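You operate a simulated robot arm through the tools that you are given. There is no shell and no other tool. Be economical: measure what you need, move in short steps, check, and stop when the job is done.

Carry out the task below with a simulated two-armed robot. There is one attempt and no reset: what you move stays moved.

TASK
Pick up the ink bottle that expires first from the top of the run-off table with one hand, pass it to the other hand and put it on the packing bench top. Set down upright: ink bottle.

The check looks at the end state, three seconds after you hand in, the way a careful person would. Anything else that was tipped, shoved, dropped, spilled or broken makes it a failure.

THE ROBOT
Two 6-joint arms with two-finger parallel grippers on one trunk, on a base that drives. Base frame: it is fixed to the floor where the robot stands at the start and does not move with it; the origin is under the middle of the robot, x ahead of it, y to its left, z up; the surface under the hand at the start is at about z = 812. Units: mm, degrees, N and s.
The left shoulder is at the start at [280, 185, 1005], the right one opposite. With the tool pointing down near the work surface each hand reaches from about 560 to 940 mm from the robot's upright axis, wherever it stands, measured 20 degrees to its own side. Places, roughly: packing bench top [1100, -3900, 800]. Payload 1.57 kg a hand.
The tool frame of a hand sits at the grasp point between the pads (the TCP): z along the fingers, y along the line on which they close. The tips reach 30 mm beyond it. The gripper opens to 80 mm. The fingers are 17 mm wide and 12 mm thick; the gripper's body (40 by 82 mm) begins 80 mm behind the TCP.
Orientation is that of the tool frame in the base frame, as a unit quaternion [w, x, y, z]. With the fingers straight down and closing along the base's y, the tool's x points along the base's -x, its y along +y and its z along -z.

THE INTERFACE
- The arms move only by the tool servo_tool. It takes "left_plan", "right_plan" or both (then of equal length, played together; a hand with none holds still); each is a list of rows, each a list of 7 numbers: the finger opening in mm, from 0 to 80, then the shift along the base's x, y, z in mm, then the turn, a rotation vector about the base's x, y, z in degrees. In form: [[grip, dx, dy, dz, ax, ay, az], ...]. A call has 1 to 8 rows; each row shifts and turns the commanded pose from where the row before left it. Each row takes 0.2 s and may step no farther than 50 mm and 8.6 degrees from the row before; otherwise, or with a gripper value out of range, the whole call is refused. A pose out of reach is approached as far as the arm can. The call stops where the force on the tool passes 40 N (or 10 N more than at its start, if that is more) or the arm is blocked; 0.2 s more then pass. The fingers move at their own pace (about 153 mm/s each) and stop on an object; they squeeze with about 41 N. The grip force told is the motor's: it shows also when the fingers shut on nothing. Time passes only in rows, and 0.2 s behind the last, so rows that do not move let the fingers close. The reply holds the time, the measured pose of the TCP, the force on the tool along the base axes, the opening and the grip force, in the units named above and with some noise, with the torque about the TCP (base axes, N m) and any sound that the robot's microphone picked up, and new pictures: "views" is both (left out), scene, wrist or none (wrist: the cameras of the hands that moved).
- Cameras (640 x 400 px; columns grow to the right, rows downward): "scene" is now at [237.5, -15.2, 1459.6]; the picture's right is [-0.17, -0.99, 0.00], its down [-0.72, 0.13, -0.68] and it looks along [0.67, -0.12, -0.73] (base axes); focal length 251 px, centre (320, 200). "left" rides on the left gripper at [72, 7, -122] in its tool frame; the picture's right is [-0.09, 1.00, 0.00], its down [-0.84, -0.08, -0.54] and it looks along [-0.54, -0.05, 0.84] (tool axes); focal length 238 px, centre (320, 200). "right" rides on the right gripper at [72, -7, -122] in its tool frame; the picture's right is [0.09, 1.00, 0.00], its down [-0.84, 0.08, -0.54] and it looks along [-0.54, 0.05, 0.84] (tool axes); focal length 238 px, centre (320, 200). There is no depth. A picture from a camera that has moved, and an enlarged one, comes with that camera's place and axes in the base frame and with its lens. The place of the scene camera against the robot may be out by one fixed shift of up to 18 mm in any direction.
- lift_body(by): slides the trunk up (or, below 0, down) by that many mm; the arms and the scene camera ride with it, the base frame stays. It gives what a move gives, with no picture.
- base_move(legs): drives the robot by 1 to 6 legs, each [ahead, turn to the left] in mm and degrees, along the robot's own axes; the way and the turn of a leg run together, so that a leg with both is an arc; at most 1500 mm and 180 degrees a leg. The arms and the cameras ride along, it lands a little off, and it stops where it bumps. It gives what a move gives, and a new picture of the scene camera.
- aim_head(pan, tilt): turns the head with the scene camera to pan (to the left, within 86 degrees either way) and tilt (down, from -29 to 69), counted from straight ahead of the robot. It gives what a move gives, and a new picture of the scene camera.
- close_up(camera, box): a new picture of the part [left, top, right, bottom] of that camera's present view, enlarged. No time passes.
- job_done(): hands the job in; it is judged then, once.

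Work in short steps. Places have to be worked out from the pictures, the camera data and where the tool is seen: move nearer, look again, correct. Check each grasp and each placing, and mend what went wrong. You have 120 turns and 260 pictures in all, those below and enlarged ones among them. Open the grippers and draw the arms clear of the work before you hand the job in, unless the task says otherwise; then end with one line.

The tools are called by a JSON object that holds its "api" and its "payload". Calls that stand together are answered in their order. servo_tool: Moves the arms, as the interface text tells. Its arguments: {"type":"object","properties":{"left_plan":{"type":"array","items":{"type":"array","items":{"type":"number"}}},"right_plan":{"type":"array","items":{"type":"array","items":{"type":"number"}}},"views":{"type":"string","enum":["both","scene","wrist","none"]}},"required":[]} The other tools are called the same way: lift_body (by) slides the trunk up or down; base_move (legs) drives the base; aim_head (pan, tilt) turns the head that bears the scene camera; close_up (camera, box) takes an enlarged picture of a part of a camera's view; job_done () hands the job in.

At the start:

```text
time: 0.0
left_position: [593.8, 138.0, 1058.0]
left_tool_rot: [0.0, 0.0, 1.0, 0.0]
left_contact_force: [0.9, 1.0, -0.1]
left_wrist_torque: [0.0, 0.01, -0.03]
left_opening: 80.4
left_grip_force: 0.0
right_position: [507.0, -336.4, 1223.3]
right_tool_rot: [0.001, 0.0, 1.0, -0.001]
right_contact_force: [-0.3, 0.4, -0.1]
right_wrist_torque: [-0.02, 0.01, -0.05]
right_opening: 80.1
right_grip_force: 0.1
trunk travel left (down, up): [-700.0, 290.0]
robot x, y, heading: [0.2, -2.3, -0.1]
head pan, tilt: [-9.9, 47.3]
```

scene: 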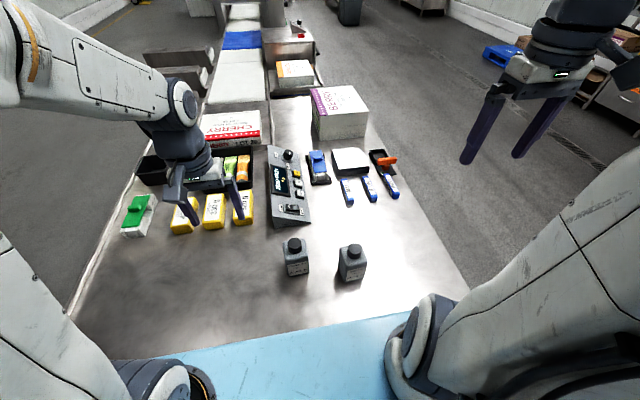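
right: 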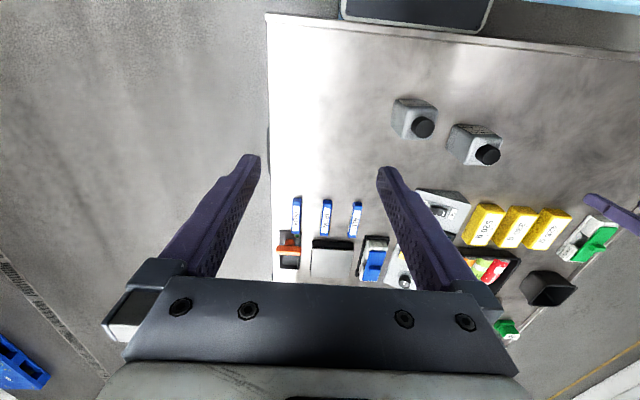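
left: 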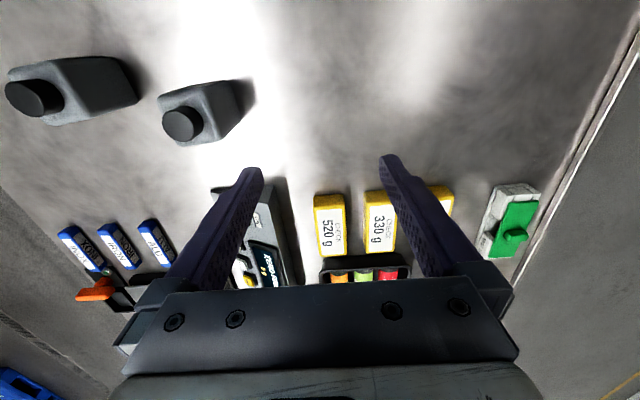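

Two grey bottles stand near the front of the table. I enlarge them to read the labels.

{"api": "close_up", "payload": {"camera": "scene", "box": [270, 225, 380, 294]}}

{"api": "close_up", "payload": {"camera": "right", "box": [380, 85, 520, 172]}}

{"api": "close_up", "payload": {"camera": "left", "box": [0, 40, 260, 200]}}

```text
5.80 times, centred on (325, 260) of scene
camera zoom: at [237.5, -15.2, 1459.6], right [-0.17, -0.99, 0.0], down [-0.72, 0.13, -0.68], along [0.67, -0.12, -0.73], focal length 1457 px, centre (291, -145)
```

zoom: 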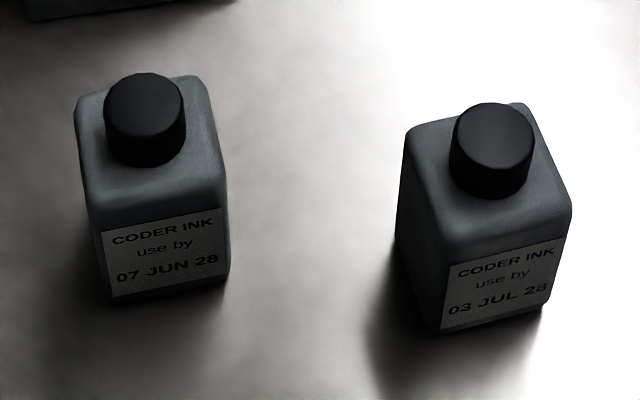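

```text
4.57 times, centred on (450, 128) of right
camera zoom: at [436.7, -343.3, 1343.6], right [-0.09, 1.0, 0.0], down [0.84, 0.08, 0.54], along [0.54, 0.05, -0.84], focal length 1090 px, centre (-274, 527)
```

zoom: 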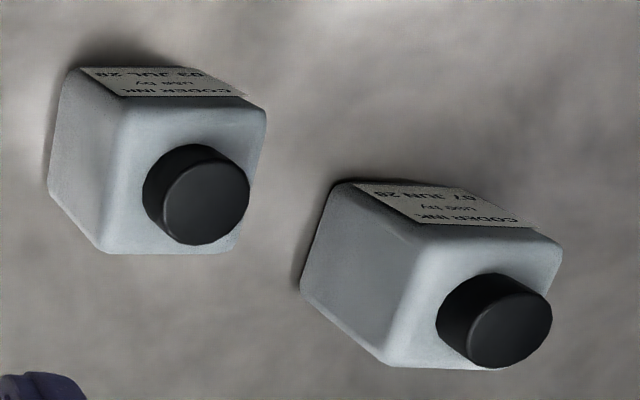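

```text
2.46 times, centred on (130, 120) of left
camera zoom: at [521.5, 143.8, 1180.5], right [0.09, 1.0, 0.0], down [0.84, -0.08, 0.54], along [0.54, -0.05, -0.84], focal length 587 px, centre (788, 397)
```

zoom: 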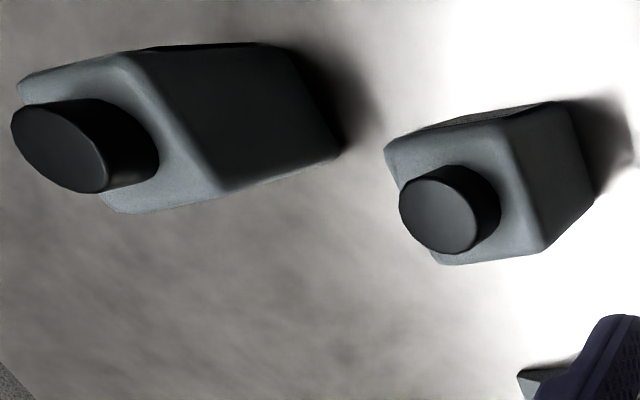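

The left bottle reads 07 JUN 28, the right 03 JUL 28; I enlarge tighter to be sure of the years.

{"api": "close_up", "payload": {"camera": "scene", "box": [286, 256, 312, 277]}}

{"api": "close_up", "payload": {"camera": "scene", "box": [343, 263, 369, 283]}}

```text
16.00 times, centred on (299, 266) of scene
camera zoom: at [237.5, -15.2, 1459.6], right [-0.17, -0.99, 0.0], down [-0.72, 0.13, -0.68], along [0.67, -0.12, -0.73], focal length 4020 px, centre (656, -864)
```

zoom: 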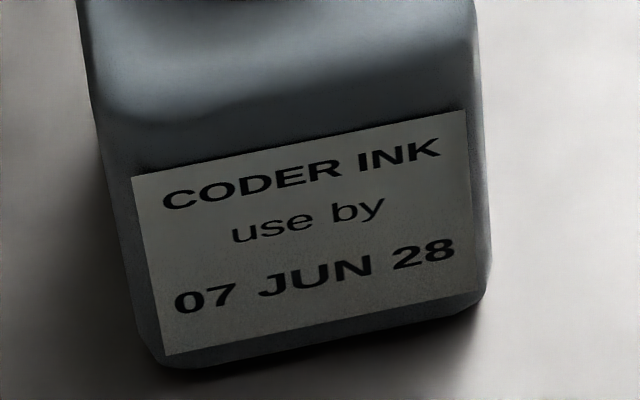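

```text
16.00 times, centred on (356, 273) of scene
camera zoom: at [237.5, -15.2, 1459.6], right [-0.17, -0.99, 0.0], down [-0.72, 0.13, -0.68], along [0.67, -0.12, -0.73], focal length 4020 px, centre (-256, -968)
```

zoom: 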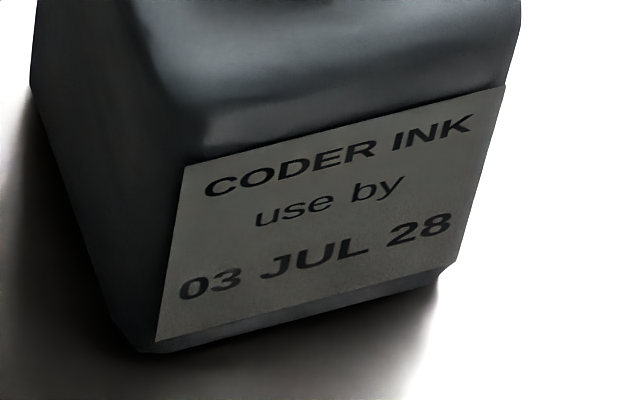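

The left bottle (07 JUN 28) is the one. Triangulating the wrist views puts its cap at about (577, -10, 930). I bring the left hand above it to measure.

{"api": "servo_tool", "payload": {"left_plan": [[80, -4, -37, 0, 0, 0, 0], [80, -4, -37, 0, 0, 0, 0], [80, -4, -37, 0, 0, 0, 0], [80, -4, -37, 0, 0, 0, 0], [80, 0, 0, -30, 0, 0, 0], [80, 0, 0, 0, 0, 0, 0]]}}

```text
time: 1.4
left_position: [576.2, -11.1, 1027.2]
left_tool_rot: [0.0, 0.001, 1.0, 0.0]
left_contact_force: [0.2, -0.3, -0.2]
left_wrist_torque: [0.02, -0.02, 0.0]
left_opening: 80.1
left_grip_force: 0.2
right_position: [507.5, -337.6, 1223.4]
right_tool_rot: [0.001, 0.0, 1.0, -0.001]
right_contact_force: [0.8, -0.3, 0.3]
right_wrist_torque: [-0.01, -0.02, 0.04]
right_opening: 80.2
right_grip_force: 0.2
trunk travel left (down, up): [-700.0, 290.0]
robot x, y, heading: [-1.0, 1.7, -0.1]
head pan, tilt: [-9.9, 47.3]
camera scene: at [237.6, -15.3, 1459.6], right [-0.17, -0.99, 0.0], down [-0.72, 0.13, -0.68], along [0.67, -0.12, -0.74], focal length 251 px, centre (320, 200)
camera left: at [504.5, -4.3, 1150.0], right [0.09, 1.0, 0.0], down [0.84, -0.08, 0.54], along [0.54, -0.05, -0.84], focal length 238 px, centre (320, 200)
```

scene: 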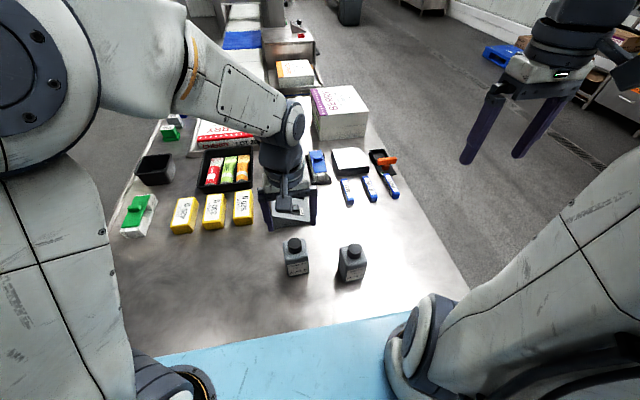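
left: 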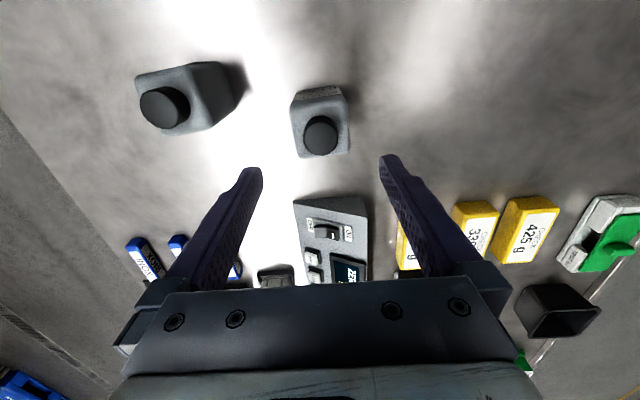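

Cap comes out at (575, -11), matching. I enlarge for the bottle's yaw.

{"api": "close_up", "payload": {"camera": "left", "box": [260, 70, 388, 170]}}

```text
4.00 times, centred on (324, 120) of left
camera zoom: at [504.5, -4.3, 1150.0], right [0.09, 1.0, 0.0], down [0.84, -0.08, 0.54], along [0.54, -0.05, -0.84], focal length 953 px, centre (304, 520)
```

zoom: 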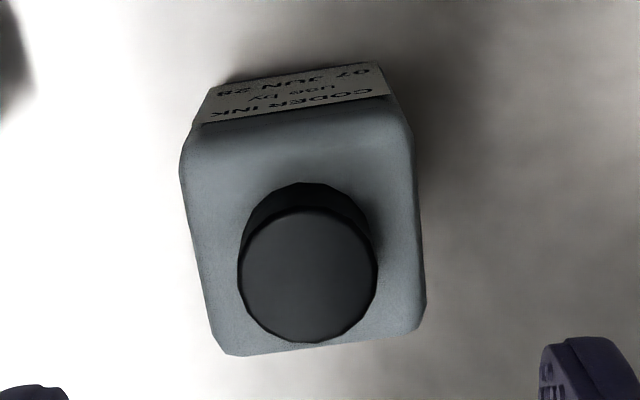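

Bottle is about 61 mm square, centre (578, -10.5), yawed ~2.5°. I align and descend to TCP z≈862.

{"api": "servo_tool", "payload": {"left_plan": [[80, 1, 0, -25, 0, 0, 2.5], [80, 1, 0, -40, 0, 0, 0], [80, 0, 0, -30, 0, 0, 0], [80, 0, 0, -25, 0, 0, 0], [80, 0, 0, -25, 0, 0, 0], [80, 0, 0, -20, 0, 0, 0], [80, 0, 0, 0, 0, 0, 0]]}}

```text
time: 3.0
left_position: [578.3, -10.6, 861.2]
left_tool_rot: [0.0, -0.022, 1.0, 0.0]
left_contact_force: [0.2, 0.5, -0.1]
left_wrist_torque: [-0.01, 0.03, 0.02]
left_opening: 80.0
left_grip_force: 0.1
right_position: [507.2, -337.3, 1223.3]
right_tool_rot: [-0.001, 0.0, 1.0, 0.0]
right_contact_force: [0.1, 0.1, -0.6]
right_wrist_torque: [-0.01, 0.0, 0.01]
right_opening: 80.2
right_grip_force: 0.0
trunk travel left (down, up): [-700.0, 290.0]
robot x, y, heading: [-1.7, -0.6, 0.1]
head pan, tilt: [-9.9, 47.3]
camera scene: at [237.6, -15.3, 1459.6], right [-0.17, -0.99, 0.0], down [-0.72, 0.13, -0.68], along [0.67, -0.12, -0.74], focal length 251 px, centre (320, 200)
camera left: at [506.6, -7.3, 984.2], right [0.05, 1.0, 0.0], down [0.84, -0.04, 0.54], along [0.54, -0.03, -0.84], focal length 238 px, centre (320, 200)
```

scene: 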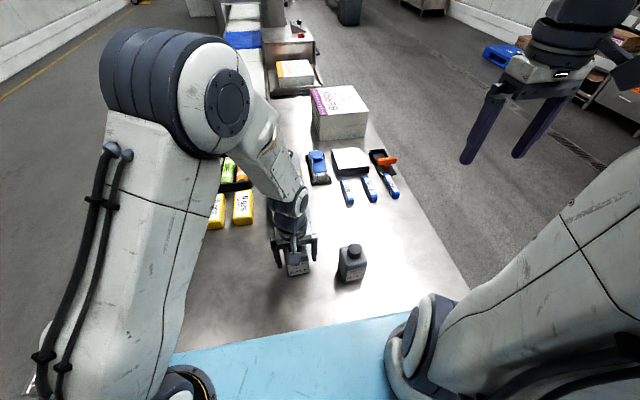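
left: 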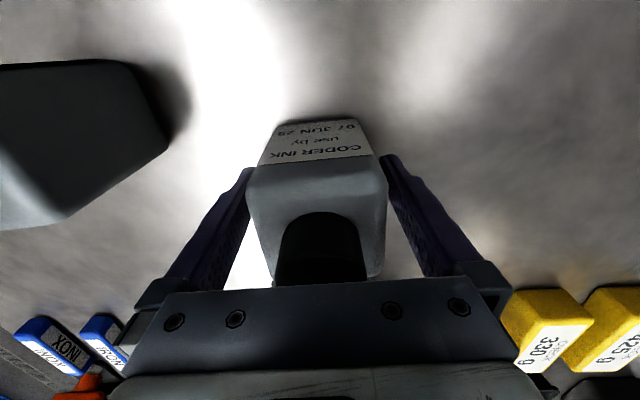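

The fingers straddle the bottle evenly, free of contact. I close.

{"api": "servo_tool", "payload": {"left_plan": [[50, 0, 0, 0, 0, 0, 0], [50, 0, 0, 0, 0, 0, 0], [50, 0, 0, 0, 0, 0, 0]], "views": "wrist"}}

```text
time: 3.8
left_position: [579.0, -9.8, 862.9]
left_tool_rot: [0.0, -0.021, 1.0, -0.001]
left_contact_force: [-0.6, -0.4, -0.5]
left_wrist_torque: [-0.05, 0.0, 0.02]
left_opening: 59.6
left_grip_force: 40.9
right_position: [506.4, -336.8, 1221.6]
right_tool_rot: [0.0, 0.0, 1.0, 0.0]
right_contact_force: [0.1, 0.5, -0.1]
right_wrist_torque: [-0.05, 0.02, 0.04]
right_opening: 79.8
right_grip_force: 0.0
trunk travel left (down, up): [-700.0, 290.0]
robot x, y, heading: [2.2, -1.2, 0.1]
head pan, tilt: [-9.9, 47.3]
camera left: at [506.6, -7.2, 984.4], right [0.05, 1.0, 0.0], down [0.84, -0.04, 0.54], along [0.54, -0.03, -0.84], focal length 238 px, centre (320, 200)
```

left: 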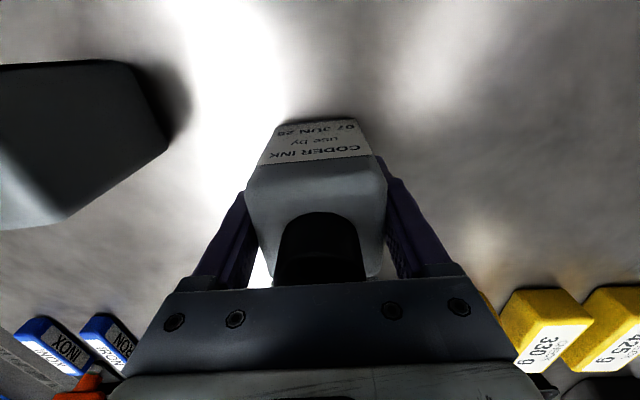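

Held at 59.6 mm. I lift straight up, with the hand at about z=1140, well clear of everything.

{"api": "servo_tool", "payload": {"left_plan": [[50, 0, 0, 20, 0, 0, 0], [50, 0, 0, 40, 0, 0, 0], [50, 0, 0, 40, 0, 0, 0], [50, 0, 0, 40, 0, 0, 0], [50, 0, 0, 40, 0, 0, 0], [50, 10, 0, 40, 0, 0, -2.5], [50, 40, 20, 30, 0, 0, 0], [50, 40, 20, 20, 0, 0, 0]]}}

```text
refused: row 7 steps farther than a row can; nothing moved
```

Same, with a smaller step in row 7.

{"api": "servo_tool", "payload": {"left_plan": [[50, 0, 0, 20, 0, 0, 0], [50, 0, 0, 40, 0, 0, 0], [50, 0, 0, 40, 0, 0, 0], [50, 0, 0, 40, 0, 0, 0], [50, 0, 0, 40, 0, 0, 0], [50, 10, 0, 40, 0, 0, -2.5], [50, 35, 20, 20, 0, 0, 0], [50, 35, 20, 20, 0, 0, 0]]}}

```text
time: 5.6
left_position: [660.4, 30.0, 1124.0]
left_tool_rot: [-0.001, 0.0, 1.0, 0.0]
left_contact_force: [0.9, 0.3, -2.7]
left_wrist_torque: [0.01, -0.01, 0.0]
left_opening: 59.9
left_grip_force: 41.1
right_position: [508.0, -337.2, 1223.2]
right_tool_rot: [0.0, 0.0, 1.0, 0.0]
right_contact_force: [1.1, 0.4, 0.3]
right_wrist_torque: [0.0, 0.02, -0.01]
right_opening: 80.1
right_grip_force: 0.1
trunk travel left (down, up): [-700.0, 290.0]
robot x, y, heading: [-2.8, 1.6, 0.0]
head pan, tilt: [-9.9, 47.3]
camera scene: at [237.5, -15.3, 1459.5], right [-0.17, -0.99, 0.0], down [-0.72, 0.13, -0.68], along [0.67, -0.12, -0.73], focal length 251 px, centre (320, 200)
camera left: at [587.4, 36.9, 1245.8], right [0.09, 1.0, 0.0], down [0.84, -0.08, 0.54], along [0.54, -0.05, -0.84], focal length 238 px, centre (320, 200)
```

scene: 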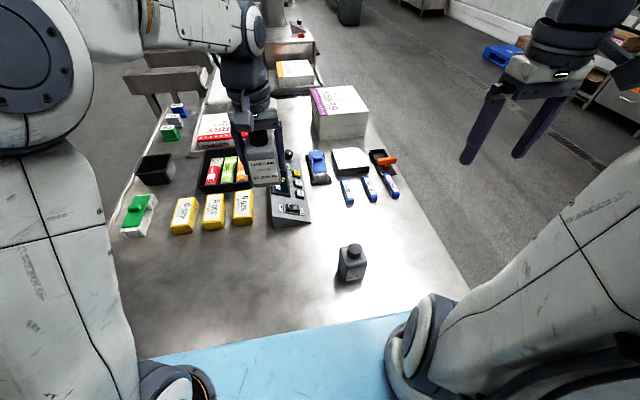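
left: 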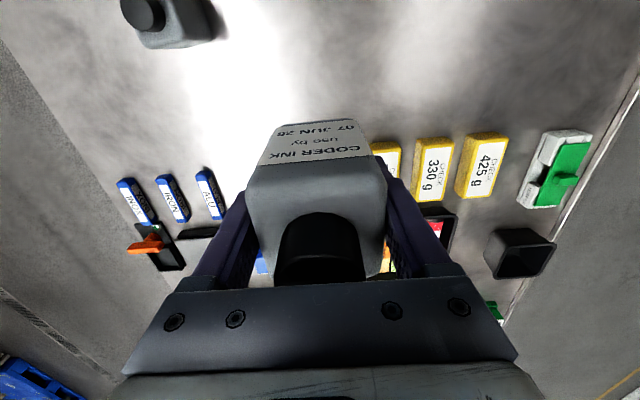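

Bottle lifted cleanly (about 0.28 kg). Plan: the right hand comes horizontally from -y, closing along x. I yaw the right hand -90° first.

{"api": "servo_tool", "payload": {"right_plan": [[80, 10, 0, 0, 0, 0, -8.5], [80, 10, 0, 0, 0, 0, -8.5], [80, 10, 0, 0, 0, 0, -8.5], [80, 10, 0, 0, 0, 0, -8.5], [80, 10, 0, 0, 0, 0, -8.5], [80, 10, 0, 0, 0, 0, -8.5], [80, 10, 0, 0, 0, 0, -8.5], [80, 10, 0, 0, 0, 0, -8.5]], "views": "scene"}}

{"api": "servo_tool", "payload": {"right_plan": [[80, 10, 0, 0, 0, 0, -8], [80, 10, 0, 0, 0, 0, -7], [80, 10, 0, 0, 0, 0, -7], [80, 0, -10, 0, 8.5, 0, 0], [80, 0, -10, 0, 8.5, 0, 0], [80, 0, 0, 0, 8.5, 0, 0]], "views": "scene"}}

```text
time: 7.4
left_position: [659.2, 29.2, 1124.1]
left_tool_rot: [0.0, 0.0, 1.0, 0.0]
left_contact_force: [-0.2, -0.4, -3.3]
left_wrist_torque: [-0.03, 0.02, 0.0]
left_opening: 59.7
left_grip_force: 41.0
right_position: [587.3, -337.0, 1223.0]
right_tool_rot: [0.0, 0.56, 0.829, 0.0]
right_contact_force: [0.3, 0.4, -0.3]
right_wrist_torque: [0.0, -0.01, 0.04]
right_opening: 80.1
right_grip_force: 0.1
trunk travel left (down, up): [-700.0, 290.0]
robot x, y, heading: [-0.0, -1.0, 0.2]
head pan, tilt: [-9.9, 47.3]
camera scene: at [237.6, -15.2, 1459.6], right [-0.17, -0.99, 0.0], down [-0.72, 0.13, -0.68], along [0.67, -0.12, -0.73], focal length 251 px, centre (320, 200)
```

scene: 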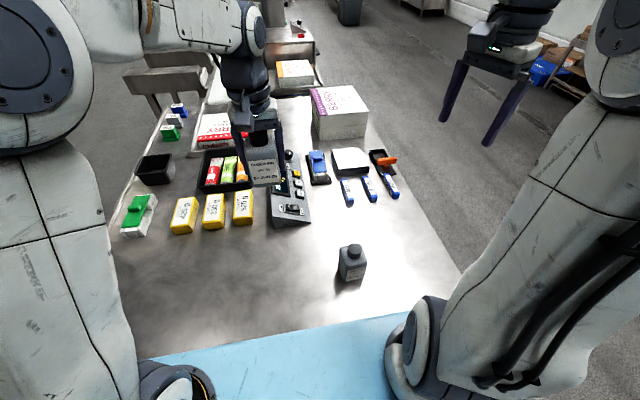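

```text
time: 8.8
left_position: [659.4, 30.2, 1123.3]
left_tool_rot: [0.0, 0.0, 1.0, 0.0]
left_contact_force: [-0.9, 0.0, -2.4]
left_wrist_torque: [0.0, 0.01, 0.02]
left_opening: 59.7
left_grip_force: 41.6
right_position: [616.8, -356.8, 1221.6]
right_tool_rot: [-0.157, 0.69, 0.689, 0.158]
right_contact_force: [0.6, -0.1, 0.4]
right_wrist_torque: [-0.01, -0.01, 0.0]
right_opening: 80.4
right_grip_force: 0.1
trunk travel left (down, up): [-700.0, 290.0]
robot x, y, heading: [-2.0, 0.1, 0.1]
head pan, tilt: [-9.9, 47.3]
camera scene: at [237.6, -15.2, 1459.6], right [-0.17, -0.99, 0.0], down [-0.72, 0.13, -0.68], along [0.67, -0.12, -0.74], focal length 251 px, centre (320, 200)
```

scene: 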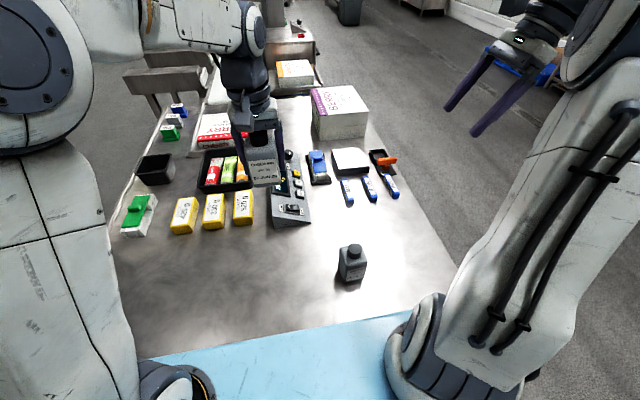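

The arm follows. I continue tilting to ~76° and bring the hand to roughly (660, -220, 1130).

{"api": "servo_tool", "payload": {"right_plan": [[80, 8, 15, -12, 8.5, 0, 0], [80, 8, 15, -12, 8.5, 0, 0], [80, 7, 15, -12, 8.5, 0, 0], [80, 7, 20, -12, 8.5, 0, 0], [80, 7, 20, -12, 8.5, 0, 0], [80, 7, 20, -15, 8.0, 0, 0], [80, 0, 20, -15, 0, 0, 0], [80, 0, 0, 0, 0, 0, 0]]}}

```text
time: 10.6
left_position: [658.7, 30.9, 1123.3]
left_tool_rot: [0.0, -0.001, 1.0, 0.0]
left_contact_force: [0.5, 0.3, -3.2]
left_wrist_torque: [0.0, -0.01, 0.0]
left_opening: 59.7
left_grip_force: 40.8
right_position: [661.7, -231.7, 1133.0]
right_tool_rot: [-0.436, 0.557, 0.557, 0.436]
right_contact_force: [0.9, 0.5, 0.4]
right_wrist_torque: [-0.03, 0.01, 0.01]
right_opening: 79.7
right_grip_force: 0.1
trunk travel left (down, up): [-700.0, 290.0]
robot x, y, heading: [-3.0, -3.5, 0.2]
head pan, tilt: [-9.9, 47.3]
camera scene: at [237.7, -15.2, 1459.6], right [-0.17, -0.99, 0.0], down [-0.72, 0.13, -0.68], along [0.67, -0.12, -0.74], focal length 251 px, centre (320, 200)
camera right: at [655.9, -332.5, 1231.1], right [1.0, 0.02, 0.09], down [0.08, -0.73, -0.68], along [0.05, 0.69, -0.73], focal length 238 px, centre (320, 200)
```

scene: 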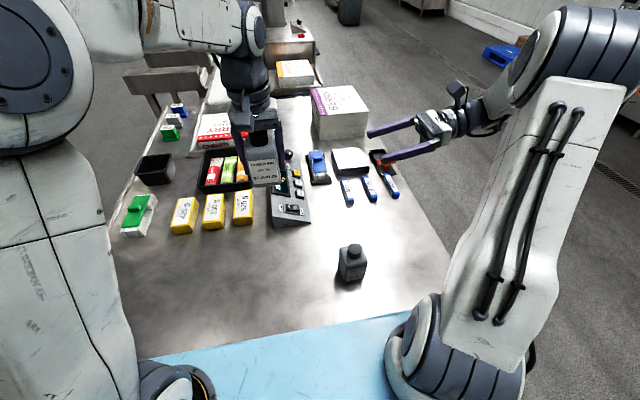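
right: 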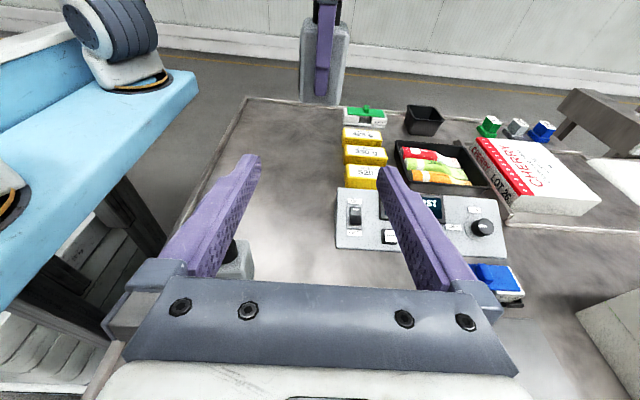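

The bottle is seen in line between the right fingers. I approach to y≈-60 and recheck.

{"api": "servo_tool", "payload": {"right_plan": [[80, -1, 43, -10, 0, 0, 0], [80, -1, 43, -10, 0, 0, 0], [80, 0, 43, 0, 0, 0, 0], [80, 0, 43, 0, 0, 0, 0], [80, 0, 0, 0, 0, 0, 0]]}}

```text
time: 11.8
left_position: [658.7, 30.8, 1123.0]
left_tool_rot: [0.0, 0.0, 1.0, 0.0]
left_contact_force: [0.2, -0.5, -3.5]
left_wrist_torque: [0.02, 0.03, 0.05]
left_opening: 59.6
left_grip_force: 40.8
right_position: [659.6, -59.8, 1112.5]
right_tool_rot: [-0.436, 0.557, 0.557, 0.436]
right_contact_force: [-0.1, -0.6, -0.4]
right_wrist_torque: [0.02, 0.0, -0.01]
right_opening: 79.9
right_grip_force: 0.0
trunk travel left (down, up): [-700.0, 290.0]
robot x, y, heading: [1.3, 0.3, -0.1]
head pan, tilt: [-9.9, 47.3]
camera scene: at [237.6, -15.1, 1459.6], right [-0.17, -0.99, 0.0], down [-0.72, 0.13, -0.68], along [0.67, -0.12, -0.74], focal length 251 px, centre (320, 200)
camera right: at [653.9, -159.6, 1210.9], right [1.0, 0.02, 0.09], down [0.08, -0.73, -0.68], along [0.05, 0.68, -0.73], focal length 238 px, centre (320, 200)
```

scene: 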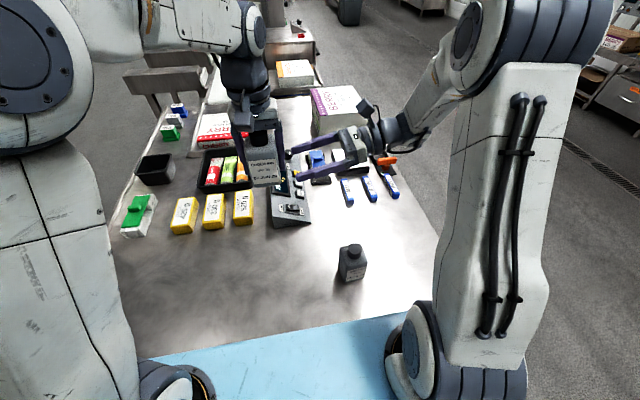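
right: 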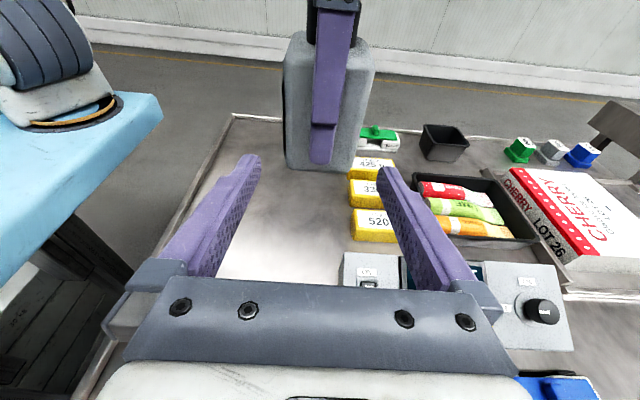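

Bottle front edge spans x≈633–693, so centre 663; I shift +3 mm and advance to y≈28 around the bottle.

{"api": "servo_tool", "payload": {"right_plan": [[80, 2, 20, 0, 0, 0, 0], [80, 1, 20, 0, 0, 0, 0], [80, 0, 20, 0, 0, 0, 0], [80, 0, 15, 0, 0, 0, 0], [80, 0, 12, 0, 0, 0, 0], [80, 0, 0, 0, 0, 0, 0]]}}

```text
time: 13.2
left_position: [659.5, 31.3, 1123.2]
left_tool_rot: [0.0, 0.0, 1.0, 0.0]
left_contact_force: [-0.1, 0.3, -3.1]
left_wrist_torque: [0.01, -0.03, -0.05]
left_opening: 59.7
left_grip_force: 40.9
right_position: [661.9, 25.7, 1112.7]
right_tool_rot: [-0.435, 0.557, 0.557, 0.436]
right_contact_force: [-0.7, 0.4, 0.3]
right_wrist_torque: [0.0, -0.05, 0.0]
right_opening: 80.1
right_grip_force: 0.1
trunk travel left (down, up): [-700.0, 290.0]
robot x, y, heading: [0.0, 1.7, -0.0]
head pan, tilt: [-9.9, 47.3]
camera scene: at [237.7, -15.2, 1459.6], right [-0.17, -0.99, 0.0], down [-0.72, 0.13, -0.68], along [0.67, -0.12, -0.74], focal length 251 px, centre (320, 200)
camera right: at [656.7, -74.0, 1210.7], right [1.0, 0.02, 0.09], down [0.08, -0.73, -0.68], along [0.05, 0.68, -0.73], focal length 238 px, centre (320, 200)
```

scene: 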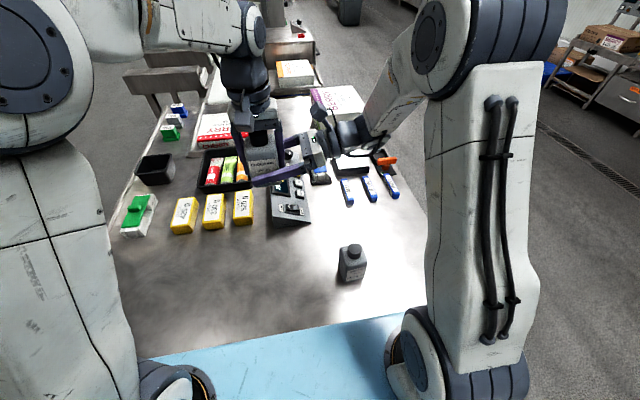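
right: 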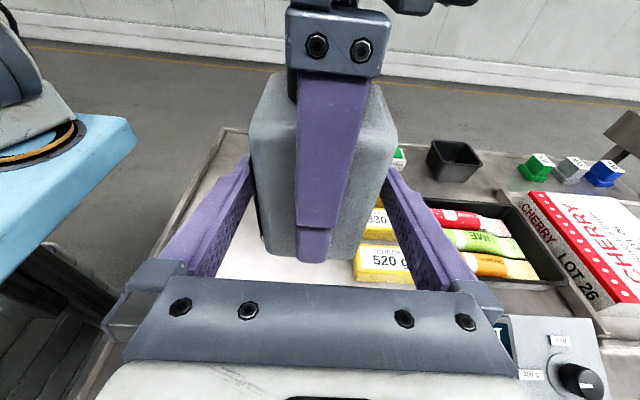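

The bottle sits centred between the right fingers with no contact force. I close the right hand.

{"api": "servo_tool", "payload": {"right_plan": [[66, 0, 0, 0, 0, 0, 0], [62, 0, 0, 0, 0, 0, 0], [50, 0, 0, 0, 0, 0, 0], [50, 0, 0, 0, 0, 0, 0], [50, 0, 0, 0, 0, 0, 0]]}}

```text
time: 14.4
left_position: [661.0, 31.4, 1123.9]
left_tool_rot: [0.001, 0.0, 1.0, 0.0]
left_contact_force: [20.9, 2.5, -6.6]
left_wrist_torque: [-0.17, -0.17, 0.23]
left_opening: 59.7
left_grip_force: 41.0
right_position: [660.4, 26.9, 1112.6]
right_tool_rot: [-0.438, 0.556, 0.558, 0.433]
right_contact_force: [-20.1, -0.4, 3.8]
right_wrist_torque: [0.18, -0.02, -0.15]
right_opening: 60.0
right_grip_force: 40.7
trunk travel left (down, up): [-700.0, 290.0]
robot x, y, heading: [1.5, 2.0, 0.1]
head pan, tilt: [-9.9, 47.3]
camera scene: at [237.7, -15.2, 1459.6], right [-0.17, -0.99, 0.0], down [-0.72, 0.13, -0.68], along [0.67, -0.12, -0.74], focal length 251 px, centre (320, 200)
camera right: at [656.1, -74.0, 1210.6], right [1.0, 0.03, 0.09], down [0.08, -0.73, -0.68], along [0.05, 0.69, -0.73], focal length 238 px, centre (320, 200)
```

scene: 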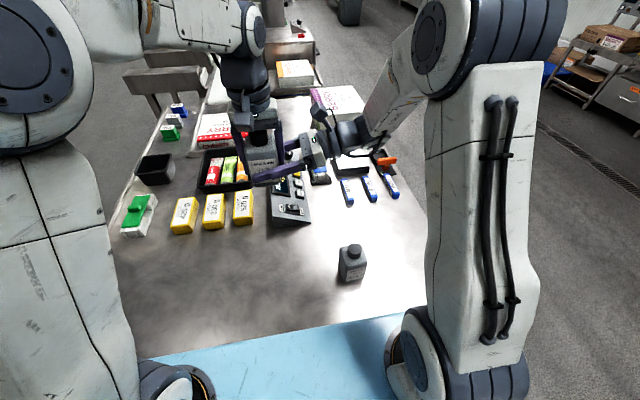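
right: 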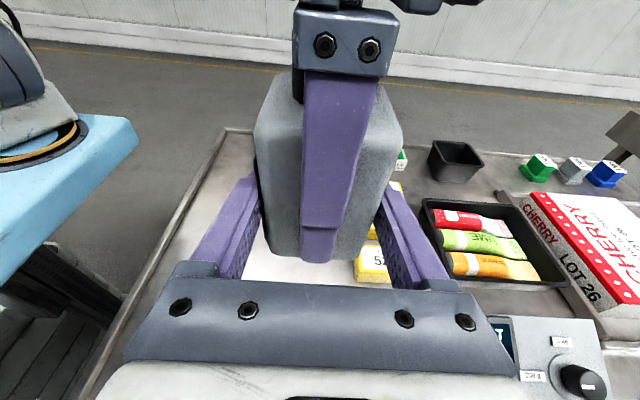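

Both hold; a 20 N side force shows ~2 mm misalignment. I relax it by moving the right hand -2 mm in x.

{"api": "servo_tool", "payload": {"right_plan": [[50, -1.5, 0, 0, 0, 0, 0], [50, 0, 0, 0, 0, 0, 0]], "views": "none"}}

```text
time: 15.0
left_position: [661.0, 30.8, 1123.7]
left_tool_rot: [0.002, 0.0, 1.0, 0.0]
left_contact_force: [15.3, 4.1, -4.6]
left_wrist_torque: [-0.52, -0.62, -0.25]
left_opening: 59.8
left_grip_force: 40.5
right_position: [660.3, 26.6, 1111.6]
right_tool_rot: [-0.435, 0.558, 0.557, 0.435]
right_contact_force: [-16.5, -5.3, 1.6]
right_wrist_torque: [0.59, 0.48, 0.29]
right_opening: 59.6
right_grip_force: 41.0
trunk travel left (down, up): [-700.0, 290.0]
robot x, y, heading: [-0.2, -1.3, -0.3]
head pan, tilt: [-9.9, 47.3]
```

{"api": "servo_tool", "payload": {"right_plan": [[50, -2, 0, 0, 0, 0, 0], [50, 0, 0, 0, 0, 0, 0]], "views": "none"}}

```text
time: 15.6
left_position: [659.1, 30.1, 1123.2]
left_tool_rot: [-0.002, 0.0, 1.0, 0.0]
left_contact_force: [5.2, 6.1, -0.1]
left_wrist_torque: [-0.72, -0.78, -0.41]
left_opening: 59.6
left_grip_force: 40.5
right_position: [658.4, 26.2, 1111.4]
right_tool_rot: [-0.434, 0.559, 0.557, 0.435]
right_contact_force: [-6.7, -5.5, -0.6]
right_wrist_torque: [0.79, 0.68, 0.49]
right_opening: 60.1
right_grip_force: 41.0
trunk travel left (down, up): [-700.0, 290.0]
robot x, y, heading: [-3.2, -0.7, 0.0]
head pan, tilt: [-9.9, 47.3]
```

The force has dropped to ~6 N. I open the left hand in place.

{"api": "servo_tool", "payload": {"left_plan": [[68, 0, 0, 0, 0, 0, 0], [80, 0, 0, 0, 0, 0, 0], [80, 0, 0, 0, 0, 0, 0]], "right_plan": [[50, 0, 0, 0, 0, 0, 0], [50, 0, 0, 0, 0, 0, 0], [50, 0, 0, 0, 0, 0, 0]]}}

```text
time: 16.4
left_position: [659.4, 30.7, 1123.5]
left_tool_rot: [0.0, 0.0, 1.0, 0.0]
left_contact_force: [-0.2, -0.2, 0.0]
left_wrist_torque: [0.01, 0.0, -0.01]
left_opening: 80.0
left_grip_force: 0.1
right_position: [659.3, 27.7, 1113.1]
right_tool_rot: [-0.435, 0.558, 0.557, 0.436]
right_contact_force: [0.1, -0.3, 0.1]
right_wrist_torque: [0.01, 0.02, -0.01]
right_opening: 59.6
right_grip_force: 40.6
trunk travel left (down, up): [-700.0, 290.0]
robot x, y, heading: [0.8, -2.4, 0.2]
head pan, tilt: [-9.9, 47.3]
camera scene: at [237.7, -15.2, 1459.6], right [-0.17, -0.99, 0.0], down [-0.72, 0.13, -0.68], along [0.67, -0.12, -0.74], focal length 251 px, centre (320, 200)
camera right: at [653.7, -73.8, 1211.0], right [1.0, 0.02, 0.09], down [0.08, -0.73, -0.68], along [0.05, 0.68, -0.73], focal length 238 px, centre (320, 200)
camera left: at [587.4, 36.7, 1245.4], right [0.09, 1.0, 0.0], down [0.84, -0.08, 0.54], along [0.54, -0.05, -0.84], focal length 238 px, centre (320, 200)
```

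scene: 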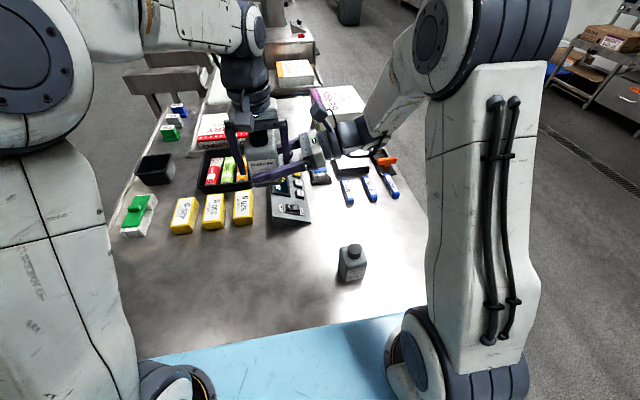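
right: 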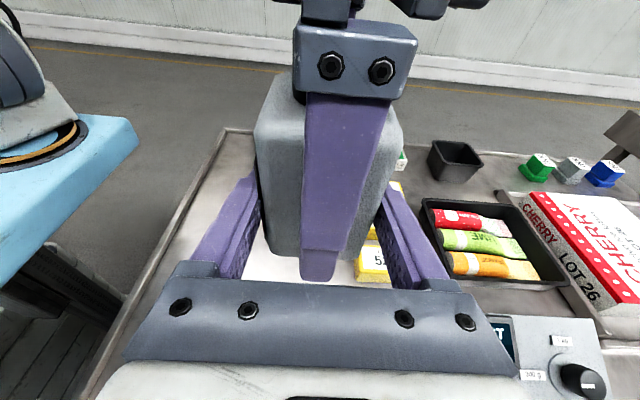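
left: 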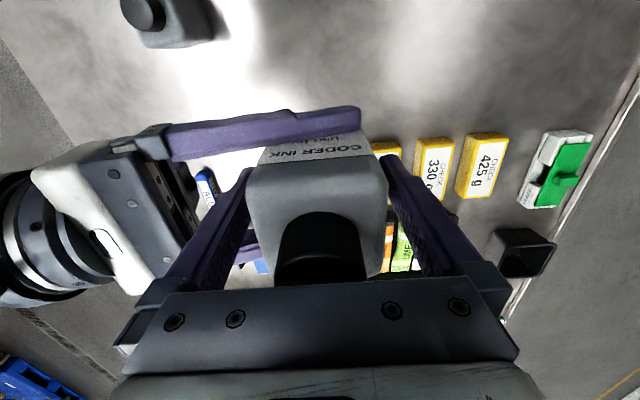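

The right hand holds it firmly. I lift the left hand straight up 150 mm and then away to the left.

{"api": "servo_tool", "payload": {"left_plan": [[80, 0, 0, 25, 0, 0, 0], [80, 0, 0, 35, 0, 0, 0], [80, 0, 0, 45, 0, 0, 0], [80, 0, 0, 45, 0, 0, 0], [80, -20, 40, 0, 0, 0, 0], [80, -20, 40, 0, 0, 0, 0], [80, -20, 40, 0, 0, 0, 0], [80, -10, 40, 0, 0, 0, 0]], "views": "scene"}}

```text
time: 18.2
left_position: [590.4, 187.1, 1273.0]
left_tool_rot: [0.0, 0.0, 1.0, 0.0]
left_contact_force: [-0.4, -0.5, -0.5]
left_wrist_torque: [-0.03, -0.04, 0.02]
left_opening: 79.8
left_grip_force: 0.0
right_position: [658.9, 28.4, 1114.6]
right_tool_rot: [-0.436, 0.557, 0.557, 0.435]
right_contact_force: [0.7, -0.4, -0.5]
right_wrist_torque: [0.01, -0.03, 0.0]
right_opening: 59.7
right_grip_force: 40.9
trunk travel left (down, up): [-700.0, 290.0]
robot x, y, heading: [1.2, 2.4, -0.1]
head pan, tilt: [-9.9, 47.3]
camera scene: at [237.7, -15.4, 1459.6], right [-0.17, -0.99, 0.0], down [-0.72, 0.13, -0.68], along [0.67, -0.12, -0.74], focal length 251 px, centre (320, 200)
```

scene: 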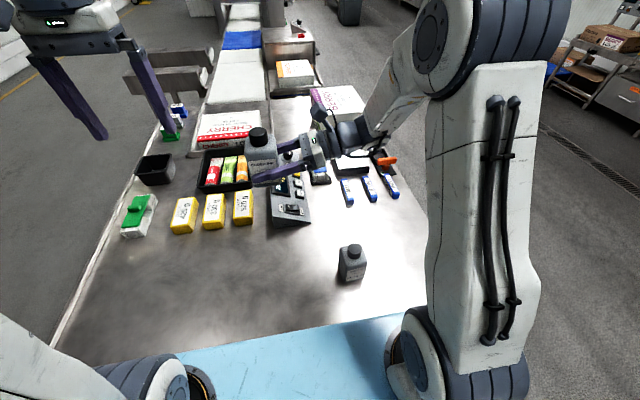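

Handover done; the bottle is upright in the right hand. Now I look to the right toward the packing bench.

{"api": "aim_head", "payload": {"pan": -75, "tilt": 15}}

{"api": "aim_head", "payload": {"pan": -40, "tilt": 15}}

```text
time: 19.6
left_position: [588.2, 188.3, 1273.0]
left_tool_rot: [-0.001, -0.001, 1.0, 0.0]
left_contact_force: [0.8, -0.4, -0.3]
left_wrist_torque: [0.04, -0.02, -0.01]
left_opening: 79.9
left_grip_force: 0.1
right_position: [657.8, 25.8, 1112.8]
right_tool_rot: [-0.436, 0.557, 0.558, 0.434]
right_contact_force: [0.3, -0.6, -0.5]
right_wrist_torque: [-0.03, 0.01, -0.01]
right_opening: 59.7
right_grip_force: 41.0
trunk travel left (down, up): [-700.0, 290.0]
robot x, y, heading: [-0.8, 0.6, 0.2]
head pan, tilt: [-75.0, 15.0]
camera scene: at [183.7, -91.8, 1509.6], right [-0.97, -0.26, 0.0], down [-0.07, 0.25, -0.97], along [0.25, -0.93, -0.26], focal length 251 px, centre (320, 200)
```

scene: 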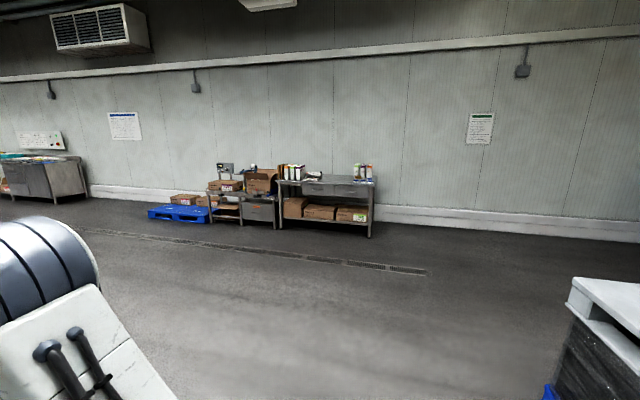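

```text
time: 20.6
left_position: [589.4, 187.1, 1272.8]
left_tool_rot: [0.001, 0.001, 1.0, -0.001]
left_contact_force: [0.3, -0.3, -0.5]
left_wrist_torque: [0.0, -0.03, -0.02]
left_opening: 80.2
left_grip_force: 0.1
right_position: [658.9, 26.8, 1112.6]
right_tool_rot: [-0.435, 0.557, 0.558, 0.435]
right_contact_force: [-0.3, -0.1, -0.3]
right_wrist_torque: [-0.04, 0.0, 0.0]
right_opening: 59.8
right_grip_force: 41.2
trunk travel left (down, up): [-700.0, 290.0]
robot x, y, heading: [-5.8, -1.1, -0.0]
head pan, tilt: [-40.0, 15.0]
camera scene: at [231.0, -61.7, 1509.6], right [-0.64, -0.77, 0.0], down [-0.2, 0.17, -0.97], along [0.74, -0.62, -0.26], focal length 251 px, centre (320, 200)
```

scene: 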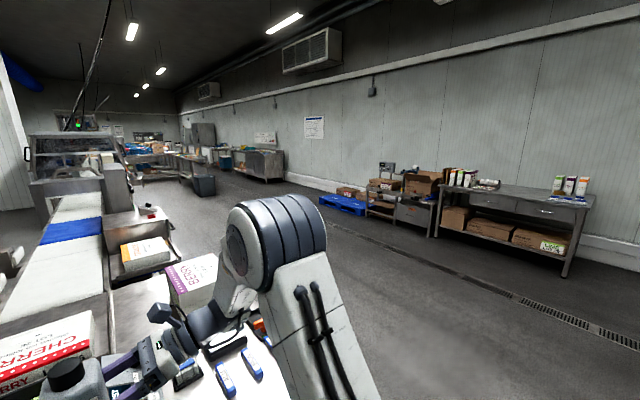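

The packing bench is the steel one with grey drawers by the far wall, floor clear between. Before backing away I check the floor behind on both sides.

{"api": "aim_head", "payload": {"pan": -86, "tilt": 35}}

{"api": "aim_head", "payload": {"pan": 86, "tilt": 35}}

```text
time: 21.7
left_position: [589.7, 187.7, 1273.8]
left_tool_rot: [-0.001, 0.001, 1.0, -0.001]
left_contact_force: [0.2, -0.3, 0.4]
left_wrist_torque: [0.01, -0.02, -0.04]
left_opening: 79.8
left_grip_force: 0.1
right_position: [659.0, 25.7, 1113.2]
right_tool_rot: [-0.436, 0.557, 0.558, 0.435]
right_contact_force: [0.6, -0.4, -0.9]
right_wrist_torque: [0.01, 0.03, -0.02]
right_opening: 59.9
right_grip_force: 40.6
trunk travel left (down, up): [-700.0, 290.0]
robot x, y, heading: [2.6, -0.7, -0.3]
head pan, tilt: [-85.9, 35.0]
camera scene: at [165.7, -89.4, 1477.7], right [-1.0, -0.07, 0.0], down [-0.04, 0.57, -0.82], along [0.06, -0.82, -0.57], focal length 251 px, centre (320, 200)
```

scene: 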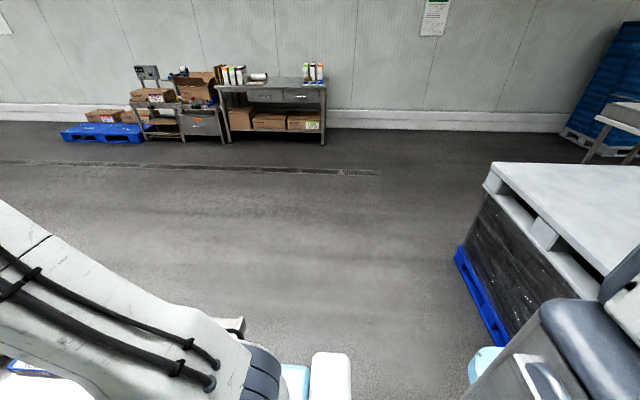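

```text
time: 24.3
left_position: [590.5, 187.1, 1275.0]
left_tool_rot: [0.0, 0.0, 1.0, 0.0]
left_contact_force: [-0.4, 0.3, -0.5]
left_wrist_torque: [-0.01, -0.01, 0.01]
left_opening: 79.7
left_grip_force: 0.0
right_position: [658.3, 27.5, 1113.1]
right_tool_rot: [-0.436, 0.557, 0.557, 0.435]
right_contact_force: [-0.4, 0.2, 0.4]
right_wrist_torque: [-0.04, 0.01, -0.01]
right_opening: 59.7
right_grip_force: 40.7
trunk travel left (down, up): [-700.0, 290.0]
robot x, y, heading: [-1.5, 0.4, 0.0]
head pan, tilt: [85.9, 35.0]
camera scene: at [165.7, 86.3, 1477.6], right [1.0, -0.07, 0.0], down [-0.04, -0.57, -0.82], along [0.06, 0.82, -0.57], focal length 251 px, centre (320, 200)
```

scene: 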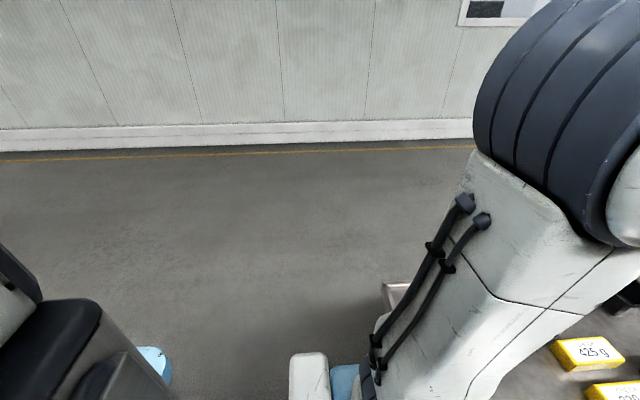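

Left side is clear; a pallet stack stands behind-right (x < -770, y < -800 or so). I reverse in an arc swinging the rear to the left, away from it.

{"api": "base_move", "payload": {"legs": [[-120, 0], [-230, -30], [-150, -30]]}}

{"api": "aim_head", "payload": {"pan": -30, "tilt": 35}}

```text
time: 28.5
left_position: [15.1, -252.2, 1273.1]
left_tool_rot: [0.0, 0.5, 0.866, 0.0]
left_contact_force: [1.0, 0.9, -0.3]
left_wrist_torque: [-0.04, 0.01, -0.02]
left_opening: 80.0
left_grip_force: 0.0
right_position: [-90.1, -393.4, 1113.7]
right_tool_rot: [-0.16, 0.761, 0.205, 0.594]
right_contact_force: [1.0, 0.3, -0.1]
right_wrist_torque: [-0.01, 0.07, 0.02]
right_opening: 59.5
right_grip_force: 40.9
trunk travel left (down, up): [-700.0, 290.0]
robot x, y, heading: [-440.3, 163.6, -59.9]
head pan, tilt: [85.9, 35.0]
camera scene: at [-285.1, 61.9, 1477.6], right [0.44, -0.9, 0.0], down [-0.51, -0.25, -0.82], along [0.73, 0.36, -0.57], focal length 251 px, centre (320, 200)
```

scene: 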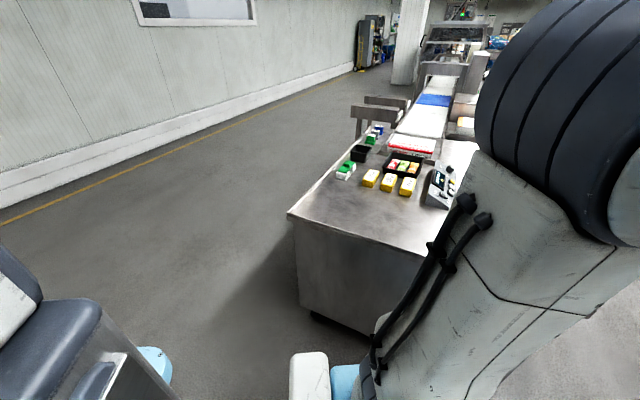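

```text
time: 30.4
left_position: [13.8, -252.7, 1272.4]
left_tool_rot: [0.0, 0.5, 0.866, 0.0]
left_contact_force: [-0.1, -0.1, -0.5]
left_wrist_torque: [-0.02, 0.01, 0.02]
left_opening: 80.1
left_grip_force: 0.0
right_position: [-89.6, -394.5, 1113.2]
right_tool_rot: [-0.16, 0.761, 0.205, 0.594]
right_contact_force: [-0.1, 0.2, 0.0]
right_wrist_torque: [-0.05, 0.01, -0.01]
right_opening: 59.7
right_grip_force: 41.5
trunk travel left (down, up): [-700.0, 290.0]
robot x, y, heading: [-445.5, 165.6, -59.7]
head pan, tilt: [-30.0, 35.0]
camera scene: at [-364.0, -65.1, 1477.6], right [-1.0, -0.01, 0.0], down [0.0, 0.57, -0.82], along [0.0, -0.82, -0.57], focal length 251 px, centre (320, 200)
```

scene: 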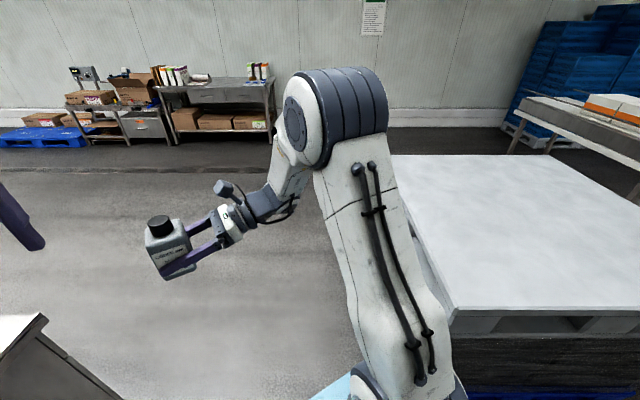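

Gap between table corner (407,-452) and pallet corner (-806,-560) is wide; I drive down its middle at heading -70°, then head toward the bench.

{"api": "base_move", "payload": {"legs": [[0, -10], [1500, 0], [0, 12], [1100, 0], [0, -32]]}}

{"api": "aim_head", "payload": {"pan": 10, "tilt": 30}}

```text
time: 46.1
left_position: [873.6, -2748.9, 1273.2]
left_tool_rot: [0.0, 0.701, 0.713, 0.0]
left_contact_force: [0.1, -0.3, 0.0]
left_wrist_torque: [-0.04, -0.01, -0.02]
left_opening: 80.0
left_grip_force: 0.2
right_position: [714.0, -2818.8, 1111.2]
right_tool_rot: [-0.006, 0.788, 0.008, 0.616]
right_contact_force: [0.5, 0.4, -0.2]
right_wrist_torque: [0.01, 0.01, 0.02]
right_opening: 59.9
right_grip_force: 40.7
trunk travel left (down, up): [-700.0, 290.0]
robot x, y, heading: [674.7, -2162.8, -89.2]
head pan, tilt: [-30.0, 35.0]
camera scene: at [634.2, -2401.0, 1477.6], right [-0.88, 0.48, 0.0], down [0.28, 0.5, -0.82], along [-0.4, -0.72, -0.57], focal length 251 px, centre (320, 200)
```

scene: 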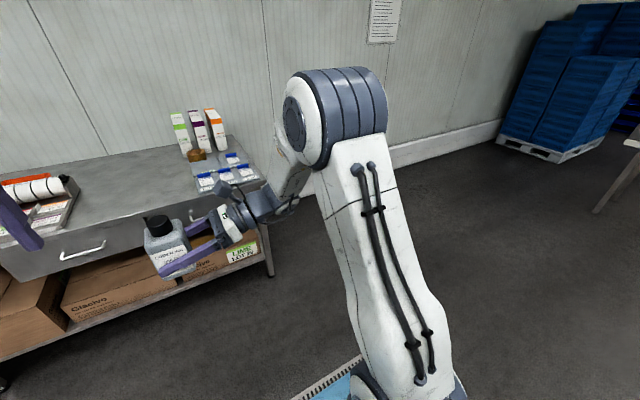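

```text
time: 47.2
left_position: [873.8, -2748.5, 1273.2]
left_tool_rot: [0.0, 0.701, 0.713, 0.001]
left_contact_force: [0.0, -0.3, 0.2]
left_wrist_torque: [0.0, 0.01, -0.01]
left_opening: 80.1
left_grip_force: 0.0
right_position: [713.2, -2821.3, 1113.0]
right_tool_rot: [-0.005, 0.788, 0.006, 0.616]
right_contact_force: [-0.8, -0.3, 0.8]
right_wrist_torque: [-0.03, 0.02, -0.01]
right_opening: 59.5
right_grip_force: 40.6
trunk travel left (down, up): [-700.0, 290.0]
robot x, y, heading: [672.8, -2159.8, -89.2]
head pan, tilt: [10.0, 30.0]
camera scene: at [693.9, -2412.7, 1485.4], right [-0.98, -0.19, 0.0], down [-0.1, 0.49, -0.87], along [0.17, -0.85, -0.5], focal length 251 px, centre (320, 200)
```

scene: 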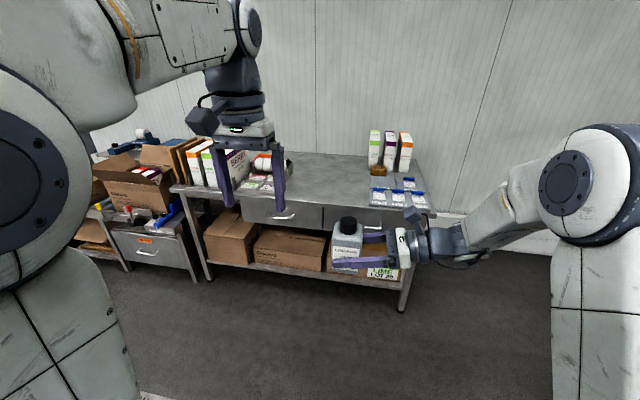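

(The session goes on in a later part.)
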